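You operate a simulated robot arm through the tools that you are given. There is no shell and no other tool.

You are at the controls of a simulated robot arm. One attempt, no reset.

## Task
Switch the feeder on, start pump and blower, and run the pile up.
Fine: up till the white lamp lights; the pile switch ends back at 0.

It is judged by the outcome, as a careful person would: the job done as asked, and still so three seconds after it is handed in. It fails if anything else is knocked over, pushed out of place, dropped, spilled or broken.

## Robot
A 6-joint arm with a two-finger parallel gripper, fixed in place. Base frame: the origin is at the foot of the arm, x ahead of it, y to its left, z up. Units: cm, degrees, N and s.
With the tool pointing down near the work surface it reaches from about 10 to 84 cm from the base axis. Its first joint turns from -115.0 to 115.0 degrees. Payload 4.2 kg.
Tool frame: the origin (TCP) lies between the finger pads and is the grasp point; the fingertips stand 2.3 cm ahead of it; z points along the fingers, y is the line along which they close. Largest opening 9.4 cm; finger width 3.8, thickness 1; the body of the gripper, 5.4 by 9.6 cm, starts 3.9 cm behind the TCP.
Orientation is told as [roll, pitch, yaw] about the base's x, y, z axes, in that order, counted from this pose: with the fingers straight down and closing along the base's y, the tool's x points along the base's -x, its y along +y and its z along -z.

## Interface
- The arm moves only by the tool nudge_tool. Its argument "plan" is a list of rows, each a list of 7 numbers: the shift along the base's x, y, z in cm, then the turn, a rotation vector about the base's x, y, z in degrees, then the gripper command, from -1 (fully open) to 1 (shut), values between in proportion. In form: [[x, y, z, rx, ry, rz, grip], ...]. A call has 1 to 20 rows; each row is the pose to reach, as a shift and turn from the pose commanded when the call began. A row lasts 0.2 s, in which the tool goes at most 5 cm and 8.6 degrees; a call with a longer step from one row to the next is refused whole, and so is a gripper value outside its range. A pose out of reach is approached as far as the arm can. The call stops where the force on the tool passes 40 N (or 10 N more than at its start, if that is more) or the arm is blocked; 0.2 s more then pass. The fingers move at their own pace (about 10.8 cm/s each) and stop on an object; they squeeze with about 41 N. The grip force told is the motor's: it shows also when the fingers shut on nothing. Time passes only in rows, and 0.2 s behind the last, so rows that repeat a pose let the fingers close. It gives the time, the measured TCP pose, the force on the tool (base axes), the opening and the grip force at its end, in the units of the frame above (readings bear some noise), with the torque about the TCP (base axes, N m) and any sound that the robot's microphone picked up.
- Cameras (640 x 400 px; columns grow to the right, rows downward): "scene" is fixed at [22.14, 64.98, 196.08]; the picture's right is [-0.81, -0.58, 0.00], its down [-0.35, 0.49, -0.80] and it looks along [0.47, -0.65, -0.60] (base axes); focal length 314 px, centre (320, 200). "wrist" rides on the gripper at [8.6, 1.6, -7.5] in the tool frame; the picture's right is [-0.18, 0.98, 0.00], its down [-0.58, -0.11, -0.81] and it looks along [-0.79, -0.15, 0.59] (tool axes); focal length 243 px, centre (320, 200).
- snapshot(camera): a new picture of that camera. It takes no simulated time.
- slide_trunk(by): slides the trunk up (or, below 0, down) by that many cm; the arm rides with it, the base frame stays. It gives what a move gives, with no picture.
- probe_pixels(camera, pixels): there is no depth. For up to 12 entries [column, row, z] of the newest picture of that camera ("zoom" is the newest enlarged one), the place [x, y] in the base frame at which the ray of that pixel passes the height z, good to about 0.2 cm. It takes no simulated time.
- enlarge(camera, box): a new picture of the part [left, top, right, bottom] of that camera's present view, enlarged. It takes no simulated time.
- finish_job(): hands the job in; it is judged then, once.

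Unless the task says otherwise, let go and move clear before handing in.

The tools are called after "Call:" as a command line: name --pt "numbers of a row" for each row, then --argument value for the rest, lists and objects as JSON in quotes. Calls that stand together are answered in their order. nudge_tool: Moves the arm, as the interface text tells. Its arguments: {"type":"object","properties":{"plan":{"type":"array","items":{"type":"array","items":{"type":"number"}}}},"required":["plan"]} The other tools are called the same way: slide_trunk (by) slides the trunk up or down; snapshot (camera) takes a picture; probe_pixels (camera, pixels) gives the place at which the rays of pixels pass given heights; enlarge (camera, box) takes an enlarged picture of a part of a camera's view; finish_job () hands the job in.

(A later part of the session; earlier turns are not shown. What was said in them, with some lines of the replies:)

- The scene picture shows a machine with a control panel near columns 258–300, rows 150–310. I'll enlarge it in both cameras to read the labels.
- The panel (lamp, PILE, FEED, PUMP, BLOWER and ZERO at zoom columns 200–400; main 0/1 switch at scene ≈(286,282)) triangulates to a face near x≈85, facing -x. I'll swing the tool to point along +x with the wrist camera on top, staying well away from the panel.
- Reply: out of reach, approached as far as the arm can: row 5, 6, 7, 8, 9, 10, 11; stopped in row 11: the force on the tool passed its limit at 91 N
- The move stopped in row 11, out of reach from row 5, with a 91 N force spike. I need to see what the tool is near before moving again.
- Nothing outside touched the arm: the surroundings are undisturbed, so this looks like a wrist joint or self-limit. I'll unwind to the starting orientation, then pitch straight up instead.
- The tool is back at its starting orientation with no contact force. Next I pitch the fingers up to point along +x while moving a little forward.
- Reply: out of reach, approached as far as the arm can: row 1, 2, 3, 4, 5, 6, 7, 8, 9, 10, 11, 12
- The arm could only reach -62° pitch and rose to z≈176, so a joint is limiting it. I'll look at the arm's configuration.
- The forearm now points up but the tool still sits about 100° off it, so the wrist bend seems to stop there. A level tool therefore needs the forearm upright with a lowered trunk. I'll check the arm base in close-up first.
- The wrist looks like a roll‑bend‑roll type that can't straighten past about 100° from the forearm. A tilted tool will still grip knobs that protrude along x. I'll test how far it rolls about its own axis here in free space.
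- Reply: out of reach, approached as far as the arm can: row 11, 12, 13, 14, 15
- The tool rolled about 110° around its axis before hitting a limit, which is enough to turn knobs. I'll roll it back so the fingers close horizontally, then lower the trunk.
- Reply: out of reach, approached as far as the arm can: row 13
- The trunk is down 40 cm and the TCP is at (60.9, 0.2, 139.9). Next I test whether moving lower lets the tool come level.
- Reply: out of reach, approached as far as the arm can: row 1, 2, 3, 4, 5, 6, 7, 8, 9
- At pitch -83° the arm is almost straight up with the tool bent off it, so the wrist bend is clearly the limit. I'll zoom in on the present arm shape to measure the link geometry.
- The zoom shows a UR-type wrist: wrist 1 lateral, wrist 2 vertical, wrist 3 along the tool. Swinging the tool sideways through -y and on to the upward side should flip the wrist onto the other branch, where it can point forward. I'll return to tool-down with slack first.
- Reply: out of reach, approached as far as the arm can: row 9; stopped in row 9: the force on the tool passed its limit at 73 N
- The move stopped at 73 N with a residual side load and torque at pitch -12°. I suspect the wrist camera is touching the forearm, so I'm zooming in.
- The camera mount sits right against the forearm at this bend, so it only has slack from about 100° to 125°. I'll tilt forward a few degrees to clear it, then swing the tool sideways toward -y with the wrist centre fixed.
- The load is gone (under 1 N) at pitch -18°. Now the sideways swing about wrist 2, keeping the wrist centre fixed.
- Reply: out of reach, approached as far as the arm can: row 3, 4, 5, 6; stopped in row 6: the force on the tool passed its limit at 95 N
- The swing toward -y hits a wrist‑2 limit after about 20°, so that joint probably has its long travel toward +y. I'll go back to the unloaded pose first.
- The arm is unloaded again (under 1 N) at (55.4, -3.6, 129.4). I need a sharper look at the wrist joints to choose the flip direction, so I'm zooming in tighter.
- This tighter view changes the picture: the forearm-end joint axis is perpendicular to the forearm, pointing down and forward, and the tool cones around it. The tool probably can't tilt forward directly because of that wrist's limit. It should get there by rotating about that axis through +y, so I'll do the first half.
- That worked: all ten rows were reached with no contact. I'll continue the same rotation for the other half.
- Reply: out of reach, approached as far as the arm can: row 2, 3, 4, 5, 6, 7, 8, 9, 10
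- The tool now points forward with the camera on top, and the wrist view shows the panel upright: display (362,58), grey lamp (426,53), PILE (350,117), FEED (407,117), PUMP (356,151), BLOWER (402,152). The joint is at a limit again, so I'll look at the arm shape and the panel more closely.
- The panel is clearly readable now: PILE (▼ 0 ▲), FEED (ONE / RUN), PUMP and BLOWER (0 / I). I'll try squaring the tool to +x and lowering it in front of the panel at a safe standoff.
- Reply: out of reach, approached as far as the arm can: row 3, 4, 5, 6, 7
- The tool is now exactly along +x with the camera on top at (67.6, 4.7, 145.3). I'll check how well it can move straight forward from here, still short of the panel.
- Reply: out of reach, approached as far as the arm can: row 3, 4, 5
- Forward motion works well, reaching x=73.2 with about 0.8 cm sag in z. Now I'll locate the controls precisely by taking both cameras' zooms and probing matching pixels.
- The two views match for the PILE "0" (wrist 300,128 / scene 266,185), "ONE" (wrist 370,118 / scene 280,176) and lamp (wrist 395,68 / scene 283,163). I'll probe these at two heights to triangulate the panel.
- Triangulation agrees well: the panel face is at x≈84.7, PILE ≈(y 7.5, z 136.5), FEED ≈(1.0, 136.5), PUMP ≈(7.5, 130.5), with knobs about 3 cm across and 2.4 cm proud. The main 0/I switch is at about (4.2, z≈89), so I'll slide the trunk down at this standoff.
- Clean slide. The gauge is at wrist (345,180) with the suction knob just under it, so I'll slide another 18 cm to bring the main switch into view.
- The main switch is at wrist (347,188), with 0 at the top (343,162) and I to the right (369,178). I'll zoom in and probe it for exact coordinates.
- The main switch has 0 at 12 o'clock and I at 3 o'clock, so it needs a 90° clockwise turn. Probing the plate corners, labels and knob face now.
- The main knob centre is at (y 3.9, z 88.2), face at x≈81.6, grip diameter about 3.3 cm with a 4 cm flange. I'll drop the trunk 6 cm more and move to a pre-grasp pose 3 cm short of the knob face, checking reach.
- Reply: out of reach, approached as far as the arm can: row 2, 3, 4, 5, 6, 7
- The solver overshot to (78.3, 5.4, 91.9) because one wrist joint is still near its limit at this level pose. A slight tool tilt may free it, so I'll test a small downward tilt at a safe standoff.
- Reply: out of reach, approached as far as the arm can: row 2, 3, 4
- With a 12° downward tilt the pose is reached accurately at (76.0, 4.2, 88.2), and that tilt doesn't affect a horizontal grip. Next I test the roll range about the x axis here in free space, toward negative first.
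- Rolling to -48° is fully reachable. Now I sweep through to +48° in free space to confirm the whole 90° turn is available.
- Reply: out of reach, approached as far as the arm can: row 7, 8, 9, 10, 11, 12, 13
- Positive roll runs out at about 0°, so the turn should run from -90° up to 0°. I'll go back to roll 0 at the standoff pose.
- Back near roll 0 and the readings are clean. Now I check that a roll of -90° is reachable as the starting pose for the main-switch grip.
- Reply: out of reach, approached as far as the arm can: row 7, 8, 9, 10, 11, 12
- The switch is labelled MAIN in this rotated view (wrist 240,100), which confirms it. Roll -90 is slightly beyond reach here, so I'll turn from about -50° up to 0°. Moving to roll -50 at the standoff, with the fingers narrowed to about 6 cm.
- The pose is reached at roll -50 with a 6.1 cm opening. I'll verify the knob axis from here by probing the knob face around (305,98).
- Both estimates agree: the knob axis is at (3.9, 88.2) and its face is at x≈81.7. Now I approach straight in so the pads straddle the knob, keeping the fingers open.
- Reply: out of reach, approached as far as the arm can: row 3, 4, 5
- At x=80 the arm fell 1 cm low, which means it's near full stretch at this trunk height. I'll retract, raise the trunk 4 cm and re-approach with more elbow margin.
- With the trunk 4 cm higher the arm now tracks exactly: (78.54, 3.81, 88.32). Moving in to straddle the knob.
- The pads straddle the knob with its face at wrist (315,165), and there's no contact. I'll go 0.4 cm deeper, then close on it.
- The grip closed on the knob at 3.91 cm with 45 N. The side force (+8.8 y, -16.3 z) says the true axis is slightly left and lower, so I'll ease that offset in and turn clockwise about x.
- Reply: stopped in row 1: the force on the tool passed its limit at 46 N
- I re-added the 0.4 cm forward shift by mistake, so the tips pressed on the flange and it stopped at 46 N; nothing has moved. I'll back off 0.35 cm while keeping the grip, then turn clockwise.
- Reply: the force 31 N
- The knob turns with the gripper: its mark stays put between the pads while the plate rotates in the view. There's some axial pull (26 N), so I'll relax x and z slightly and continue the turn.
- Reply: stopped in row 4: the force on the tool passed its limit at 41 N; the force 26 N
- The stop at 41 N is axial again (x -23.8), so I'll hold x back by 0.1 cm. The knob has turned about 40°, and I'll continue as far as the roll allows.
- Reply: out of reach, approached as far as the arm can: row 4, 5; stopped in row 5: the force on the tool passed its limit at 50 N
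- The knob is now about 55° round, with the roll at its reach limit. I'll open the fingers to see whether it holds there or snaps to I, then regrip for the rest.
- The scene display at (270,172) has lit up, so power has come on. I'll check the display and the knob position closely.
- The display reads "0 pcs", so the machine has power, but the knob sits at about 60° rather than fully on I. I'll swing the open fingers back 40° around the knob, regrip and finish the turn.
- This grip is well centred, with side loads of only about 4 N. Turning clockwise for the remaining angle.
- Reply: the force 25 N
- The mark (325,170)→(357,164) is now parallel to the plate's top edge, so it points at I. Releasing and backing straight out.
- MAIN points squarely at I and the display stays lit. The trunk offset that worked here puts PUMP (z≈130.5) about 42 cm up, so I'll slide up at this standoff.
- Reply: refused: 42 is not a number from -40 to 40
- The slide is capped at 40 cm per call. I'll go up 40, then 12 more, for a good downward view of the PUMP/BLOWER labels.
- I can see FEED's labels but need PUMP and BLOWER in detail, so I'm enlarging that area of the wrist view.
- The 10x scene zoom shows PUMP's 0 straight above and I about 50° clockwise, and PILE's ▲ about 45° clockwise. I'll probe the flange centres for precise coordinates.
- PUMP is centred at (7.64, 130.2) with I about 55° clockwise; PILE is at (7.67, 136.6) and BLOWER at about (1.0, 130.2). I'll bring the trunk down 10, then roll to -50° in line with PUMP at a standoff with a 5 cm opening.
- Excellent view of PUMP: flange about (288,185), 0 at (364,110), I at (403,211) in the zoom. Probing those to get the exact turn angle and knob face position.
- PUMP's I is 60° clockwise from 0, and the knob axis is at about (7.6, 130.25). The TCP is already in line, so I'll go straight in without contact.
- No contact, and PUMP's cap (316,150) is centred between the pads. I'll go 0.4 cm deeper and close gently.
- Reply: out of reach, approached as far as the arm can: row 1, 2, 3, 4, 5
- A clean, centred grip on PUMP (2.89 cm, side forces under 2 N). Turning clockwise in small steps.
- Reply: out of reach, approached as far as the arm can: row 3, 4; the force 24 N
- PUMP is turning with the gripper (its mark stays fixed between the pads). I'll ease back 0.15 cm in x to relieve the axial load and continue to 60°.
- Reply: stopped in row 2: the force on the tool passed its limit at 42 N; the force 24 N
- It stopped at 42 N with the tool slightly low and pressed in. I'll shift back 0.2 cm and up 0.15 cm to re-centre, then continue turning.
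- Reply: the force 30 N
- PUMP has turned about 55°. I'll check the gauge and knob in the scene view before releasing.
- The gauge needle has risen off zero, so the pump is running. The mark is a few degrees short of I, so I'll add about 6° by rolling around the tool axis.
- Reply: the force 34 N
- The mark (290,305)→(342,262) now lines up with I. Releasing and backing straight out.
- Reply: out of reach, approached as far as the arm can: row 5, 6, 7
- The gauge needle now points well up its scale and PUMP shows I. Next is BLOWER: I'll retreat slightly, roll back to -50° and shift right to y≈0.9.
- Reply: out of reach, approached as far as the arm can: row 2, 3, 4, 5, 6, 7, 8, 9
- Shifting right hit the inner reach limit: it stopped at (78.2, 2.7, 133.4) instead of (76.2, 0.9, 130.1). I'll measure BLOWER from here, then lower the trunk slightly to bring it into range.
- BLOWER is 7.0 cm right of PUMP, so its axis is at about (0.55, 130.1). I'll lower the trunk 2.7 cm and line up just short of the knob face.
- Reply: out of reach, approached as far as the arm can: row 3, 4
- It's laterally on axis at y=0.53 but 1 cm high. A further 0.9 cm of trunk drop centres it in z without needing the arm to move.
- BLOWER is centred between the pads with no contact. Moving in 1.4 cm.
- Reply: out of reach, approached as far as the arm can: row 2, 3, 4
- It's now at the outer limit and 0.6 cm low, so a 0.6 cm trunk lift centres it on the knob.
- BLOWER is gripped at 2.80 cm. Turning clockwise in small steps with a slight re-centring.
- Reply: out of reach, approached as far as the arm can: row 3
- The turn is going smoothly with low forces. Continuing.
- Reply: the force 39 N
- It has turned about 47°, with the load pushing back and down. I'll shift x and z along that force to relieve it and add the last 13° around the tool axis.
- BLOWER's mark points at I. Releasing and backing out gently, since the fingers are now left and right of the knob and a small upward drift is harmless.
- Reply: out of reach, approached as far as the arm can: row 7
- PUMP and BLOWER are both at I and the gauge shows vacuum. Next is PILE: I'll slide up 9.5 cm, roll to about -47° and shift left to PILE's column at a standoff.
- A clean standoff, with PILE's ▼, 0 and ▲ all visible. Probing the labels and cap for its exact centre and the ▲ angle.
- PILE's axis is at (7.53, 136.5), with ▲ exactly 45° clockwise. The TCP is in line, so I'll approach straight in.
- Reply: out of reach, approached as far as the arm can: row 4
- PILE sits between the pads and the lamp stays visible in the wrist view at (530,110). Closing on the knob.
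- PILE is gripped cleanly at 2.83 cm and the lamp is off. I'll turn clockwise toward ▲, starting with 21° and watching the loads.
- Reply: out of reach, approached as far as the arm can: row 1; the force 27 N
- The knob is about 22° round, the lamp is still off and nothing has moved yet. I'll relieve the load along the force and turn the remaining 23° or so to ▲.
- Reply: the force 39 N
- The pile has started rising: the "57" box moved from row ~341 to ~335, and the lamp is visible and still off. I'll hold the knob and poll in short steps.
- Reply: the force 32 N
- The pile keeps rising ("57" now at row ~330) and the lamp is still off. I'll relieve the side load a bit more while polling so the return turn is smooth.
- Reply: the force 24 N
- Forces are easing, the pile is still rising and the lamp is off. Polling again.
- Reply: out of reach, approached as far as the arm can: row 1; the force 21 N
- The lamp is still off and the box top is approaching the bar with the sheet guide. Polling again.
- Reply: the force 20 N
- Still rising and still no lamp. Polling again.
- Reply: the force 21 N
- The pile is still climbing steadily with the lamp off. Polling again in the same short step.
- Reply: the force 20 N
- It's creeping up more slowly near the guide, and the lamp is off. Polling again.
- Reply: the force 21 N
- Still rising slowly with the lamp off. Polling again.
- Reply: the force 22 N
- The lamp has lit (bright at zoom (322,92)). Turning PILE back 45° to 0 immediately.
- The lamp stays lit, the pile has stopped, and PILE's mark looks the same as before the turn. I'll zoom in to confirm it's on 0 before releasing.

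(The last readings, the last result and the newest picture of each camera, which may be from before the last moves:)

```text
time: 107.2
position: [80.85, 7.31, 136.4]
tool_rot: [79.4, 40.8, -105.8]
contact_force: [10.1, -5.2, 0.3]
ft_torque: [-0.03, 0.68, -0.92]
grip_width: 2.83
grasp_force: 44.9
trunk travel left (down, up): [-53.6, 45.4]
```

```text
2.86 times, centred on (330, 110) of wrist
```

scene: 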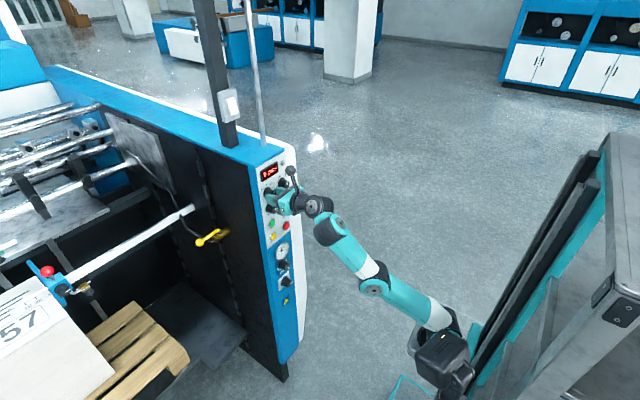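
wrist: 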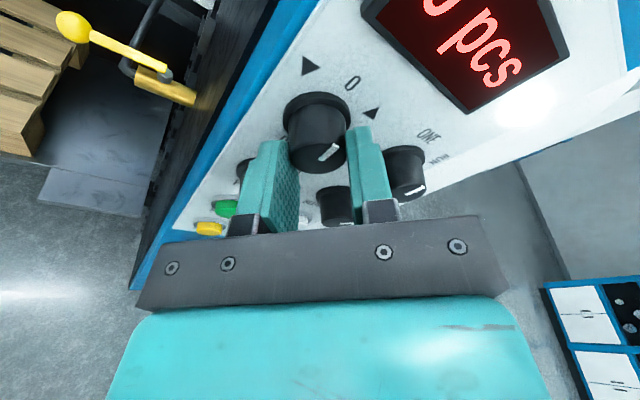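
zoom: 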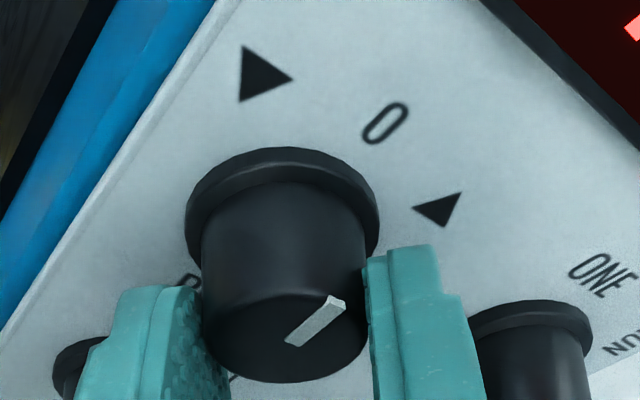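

The mark points at 0, matching its original direction. Releasing and backing straight out.

Call:
nudge_tool --pt "0 0 0 0 0 0 0.4" --pt "0 0 0 0 0 0 0.1" --pt "0 0.05 0 0 0 0 -0.1" --pt "-0.3 0.1 0 0 0 0 -0.1" --pt "-1.5 0.1 0.05 0 0 0 -0.1" --pt "-3 0.1 0.1 0 0 0 -0.1" --pt "-4.4 0.1 0.1 0 0 0 -0.1"

Call:
snapshot --camera "wrist"

Call:
enlarge --camera "wrist" --box '[220, 0, 420, 140]'

Call:
enlarge --camera "scene" --box '[245, 150, 341, 290]'

```text
time: 108.8
position: [76.85, 8.2, 137.34]
tool_rot: [79.0, 40.9, -106.2]
contact_force: [0.9, -0.3, -0.5]
ft_torque: [0.01, -0.03, 0.01]
grip_width: 5.15
grasp_force: 0.1
out of reach, approached as far as the arm can: row 6, 7
trunk travel left (down, up): [-53.6, 45.4]
```

```text
taken
```

wrist: 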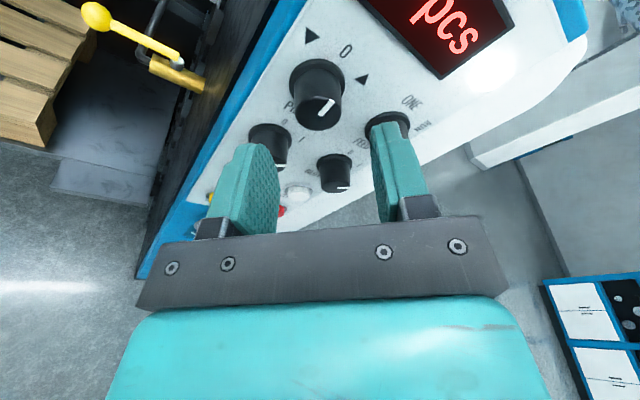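

```text
2.86 times, centred on (320, 70) of wrist
```

zoom: 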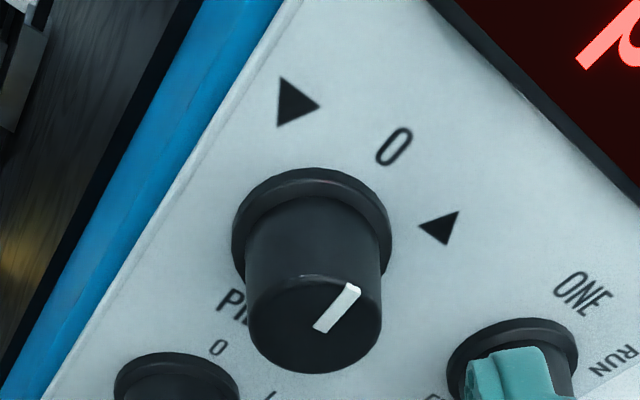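

```text
2.86 times, centred on (293, 220) of scene
```

zoom: 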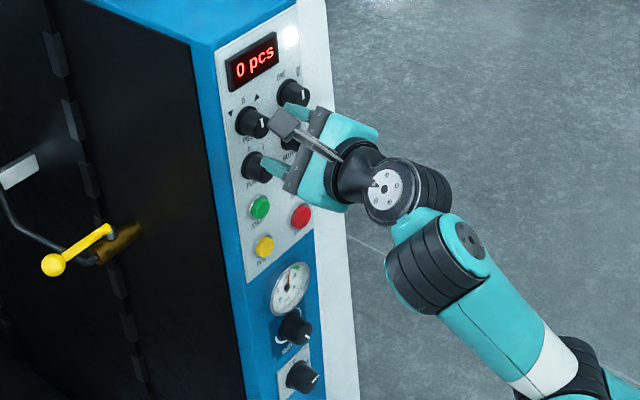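

PILE is on 0, the lamp is lit and the display is on. I'll move the arm well clear of the panel and then recheck every control.

Call:
nudge_tool --pt "-1.5 0 1 0 0 0 -0.1" --pt "-3 0 2 0 0 0 -0.1" --pt "-4.5 0 3 0 0 0 -0.1" --pt "-6 0 4.5 0 0 0 -0.1" --pt "-8 0 6 0 0 0 -0.1" --pt "-10 0 7.5 0 0 0 -0.1" --pt "-10 0 7.5 0 0 0 -0.1"

Call:
snapshot --camera "scene"

Call:
enlarge --camera "scene" --box '[245, 150, 325, 220]'

Call:
enlarge --camera "scene" --box '[250, 225, 330, 300]'

Call:
snapshot --camera "wrist"

```text
time: 110.4
position: [67.09, 7.85, 142.93]
tool_rot: [79.3, 40.9, -105.9]
contact_force: [-0.9, -0.6, 0.2]
ft_torque: [0.03, 0.04, 0.0]
grip_width: 5.17
grasp_force: 0.1
out of reach, approached as far as the arm can: row 4, 5, 6, 7
trunk travel left (down, up): [-53.6, 45.4]
```

```text
taken
```

scene: 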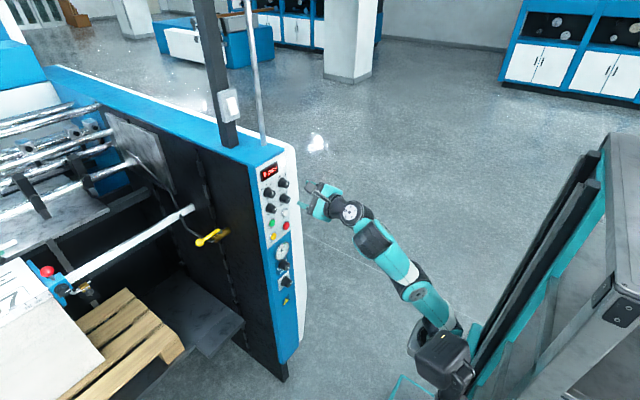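

```text
5.71 times, centred on (285, 185) of scene
```

zoom: 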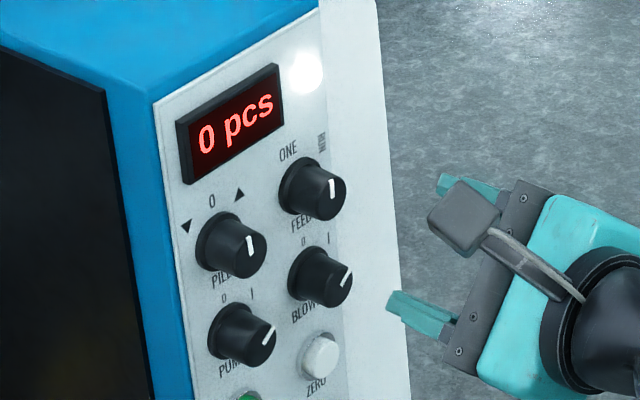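

```text
5.33 times, centred on (290, 262) of scene
```

zoom: 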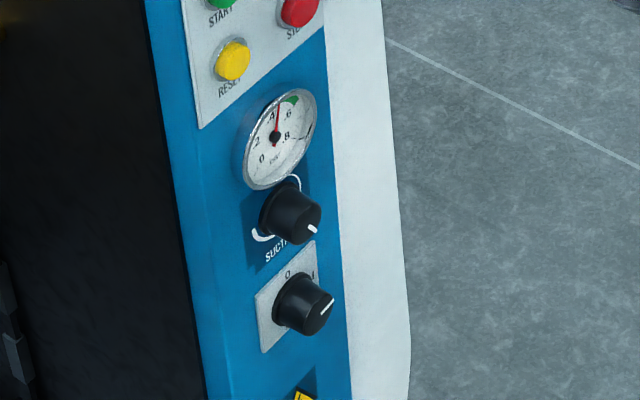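

```text
taken
```

wrist: 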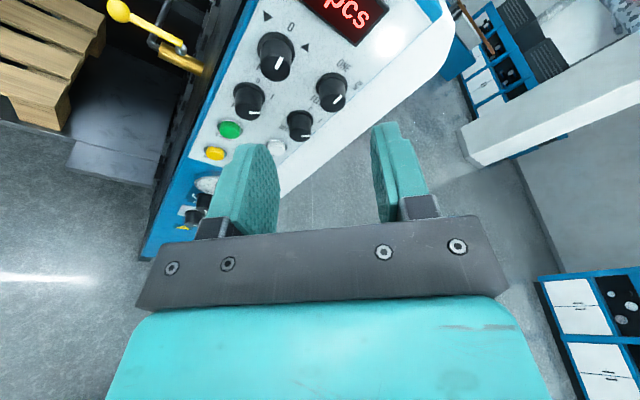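

MAIN, PUMP and BLOWER are at I, PILE is at 0, the lamp is lit, the gauge shows vacuum, and the arm is clear at x=67. I'll let 3 seconds pass to confirm it all holds.

Call:
nudge_tool --pt "-1 0 0.5 0 0 0 -0.1" --pt "-1 0 0.5 0 0 0 -0.1" --pt "-1 0 0.5 0 0 0 -0.1" --pt "-1 0 0.5 0 0 0 -0.1" --pt "-1 0 0.5 0 0 0 -0.1" --pt "-1 0 0.5 0 0 0 -0.1" --pt "-1 0 0.5 0 0 0 -0.1" --pt "-1 0 0.5 0 0 0 -0.1" --pt "-1 0 0.5 0 0 0 -0.1" --pt "-1 0 0.5 0 0 0 -0.1" --pt "-1 0 0.5 0 0 0 -0.1" --pt "-1 0 0.5 0 0 0 -0.1" --pt "-1 0 0.5 0 0 0 -0.1" --pt "-1 0 0.5 0 0 0 -0.1" --pt "-1 0 0.5 0 0 0 -0.1"

Call:
snapshot --camera "scene"

Call:
enlarge --camera "scene" --box '[245, 150, 325, 220]'

Call:
enlarge --camera "scene" --box '[0, 150, 320, 400]'

```text
time: 113.6
position: [66.03, 7.78, 143.3]
tool_rot: [79.4, 41.0, -105.8]
contact_force: [0.7, -0.4, -0.3]
ft_torque: [-0.01, -0.03, -0.01]
grip_width: 5.17
grasp_force: 0.0
trunk travel left (down, up): [-53.6, 45.4]
```

```text
taken
```

scene: 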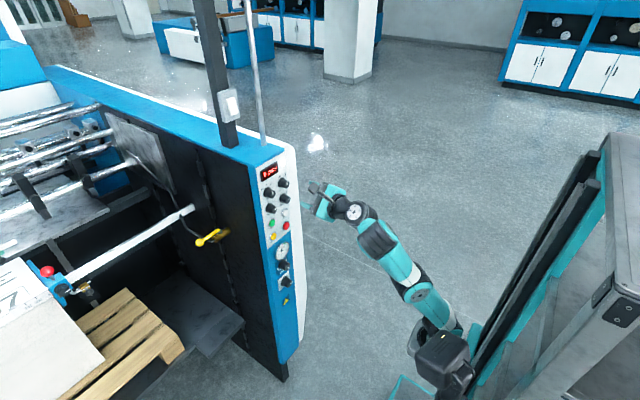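

```text
5.71 times, centred on (285, 185) of scene
```

zoom: 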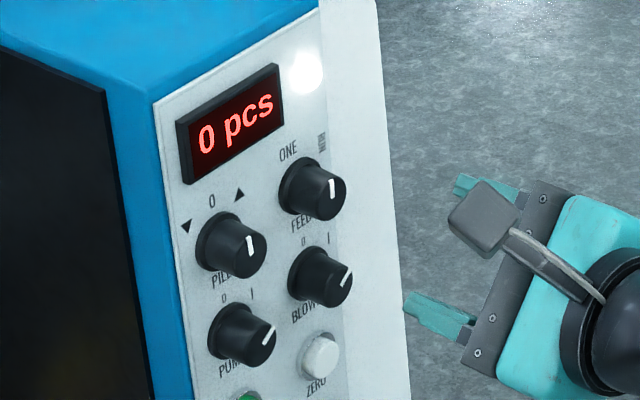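

```text
1.60 times, centred on (160, 275) of scene
```

zoom: 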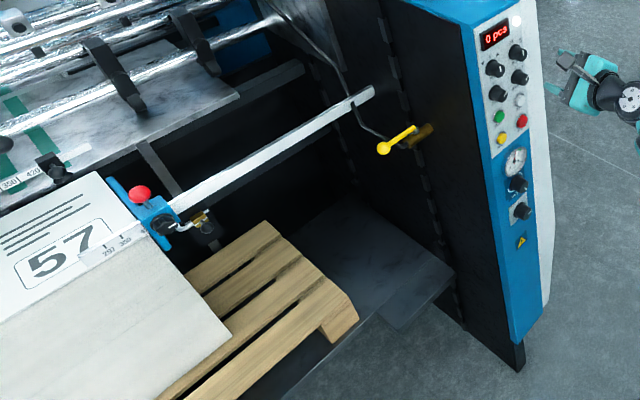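

After 3 seconds everything is unchanged: the lamp is lit, the pile is still at the same height, PILE is at 0, PUMP, BLOWER and MAIN are at I, and the arm is clear. Handing the job in.

Call:
finish_job

```text
The job is handed in.
```

The job is done and handed in: the feeder is on, the pump and blower are switched on, and the pile is up with the white lamp lit.

- **Feeder:** the MAIN switch is at I and the display reads "0 pcs".
- **Pump and blower:** PUMP and BLOWER are both at I. The suction gauge rose from zero to between 4 and 6, so the pump is running. Nothing on the panel shows the blower itself, so for that one I can only confirm the switch position.
- **Pile:** I ran it up until the white lamp lit, then turned PILE straight back to 0. The pile stopped, and neither it nor the lamp changed in a 3-second check before I handed in.

I left FEED, SUCTION and the push buttons alone. Early on, the arm stopped three times on its force limit, probably because it reached its own joint limits or touched itself. It was clear of the machine each time, and nothing was knocked or moved.
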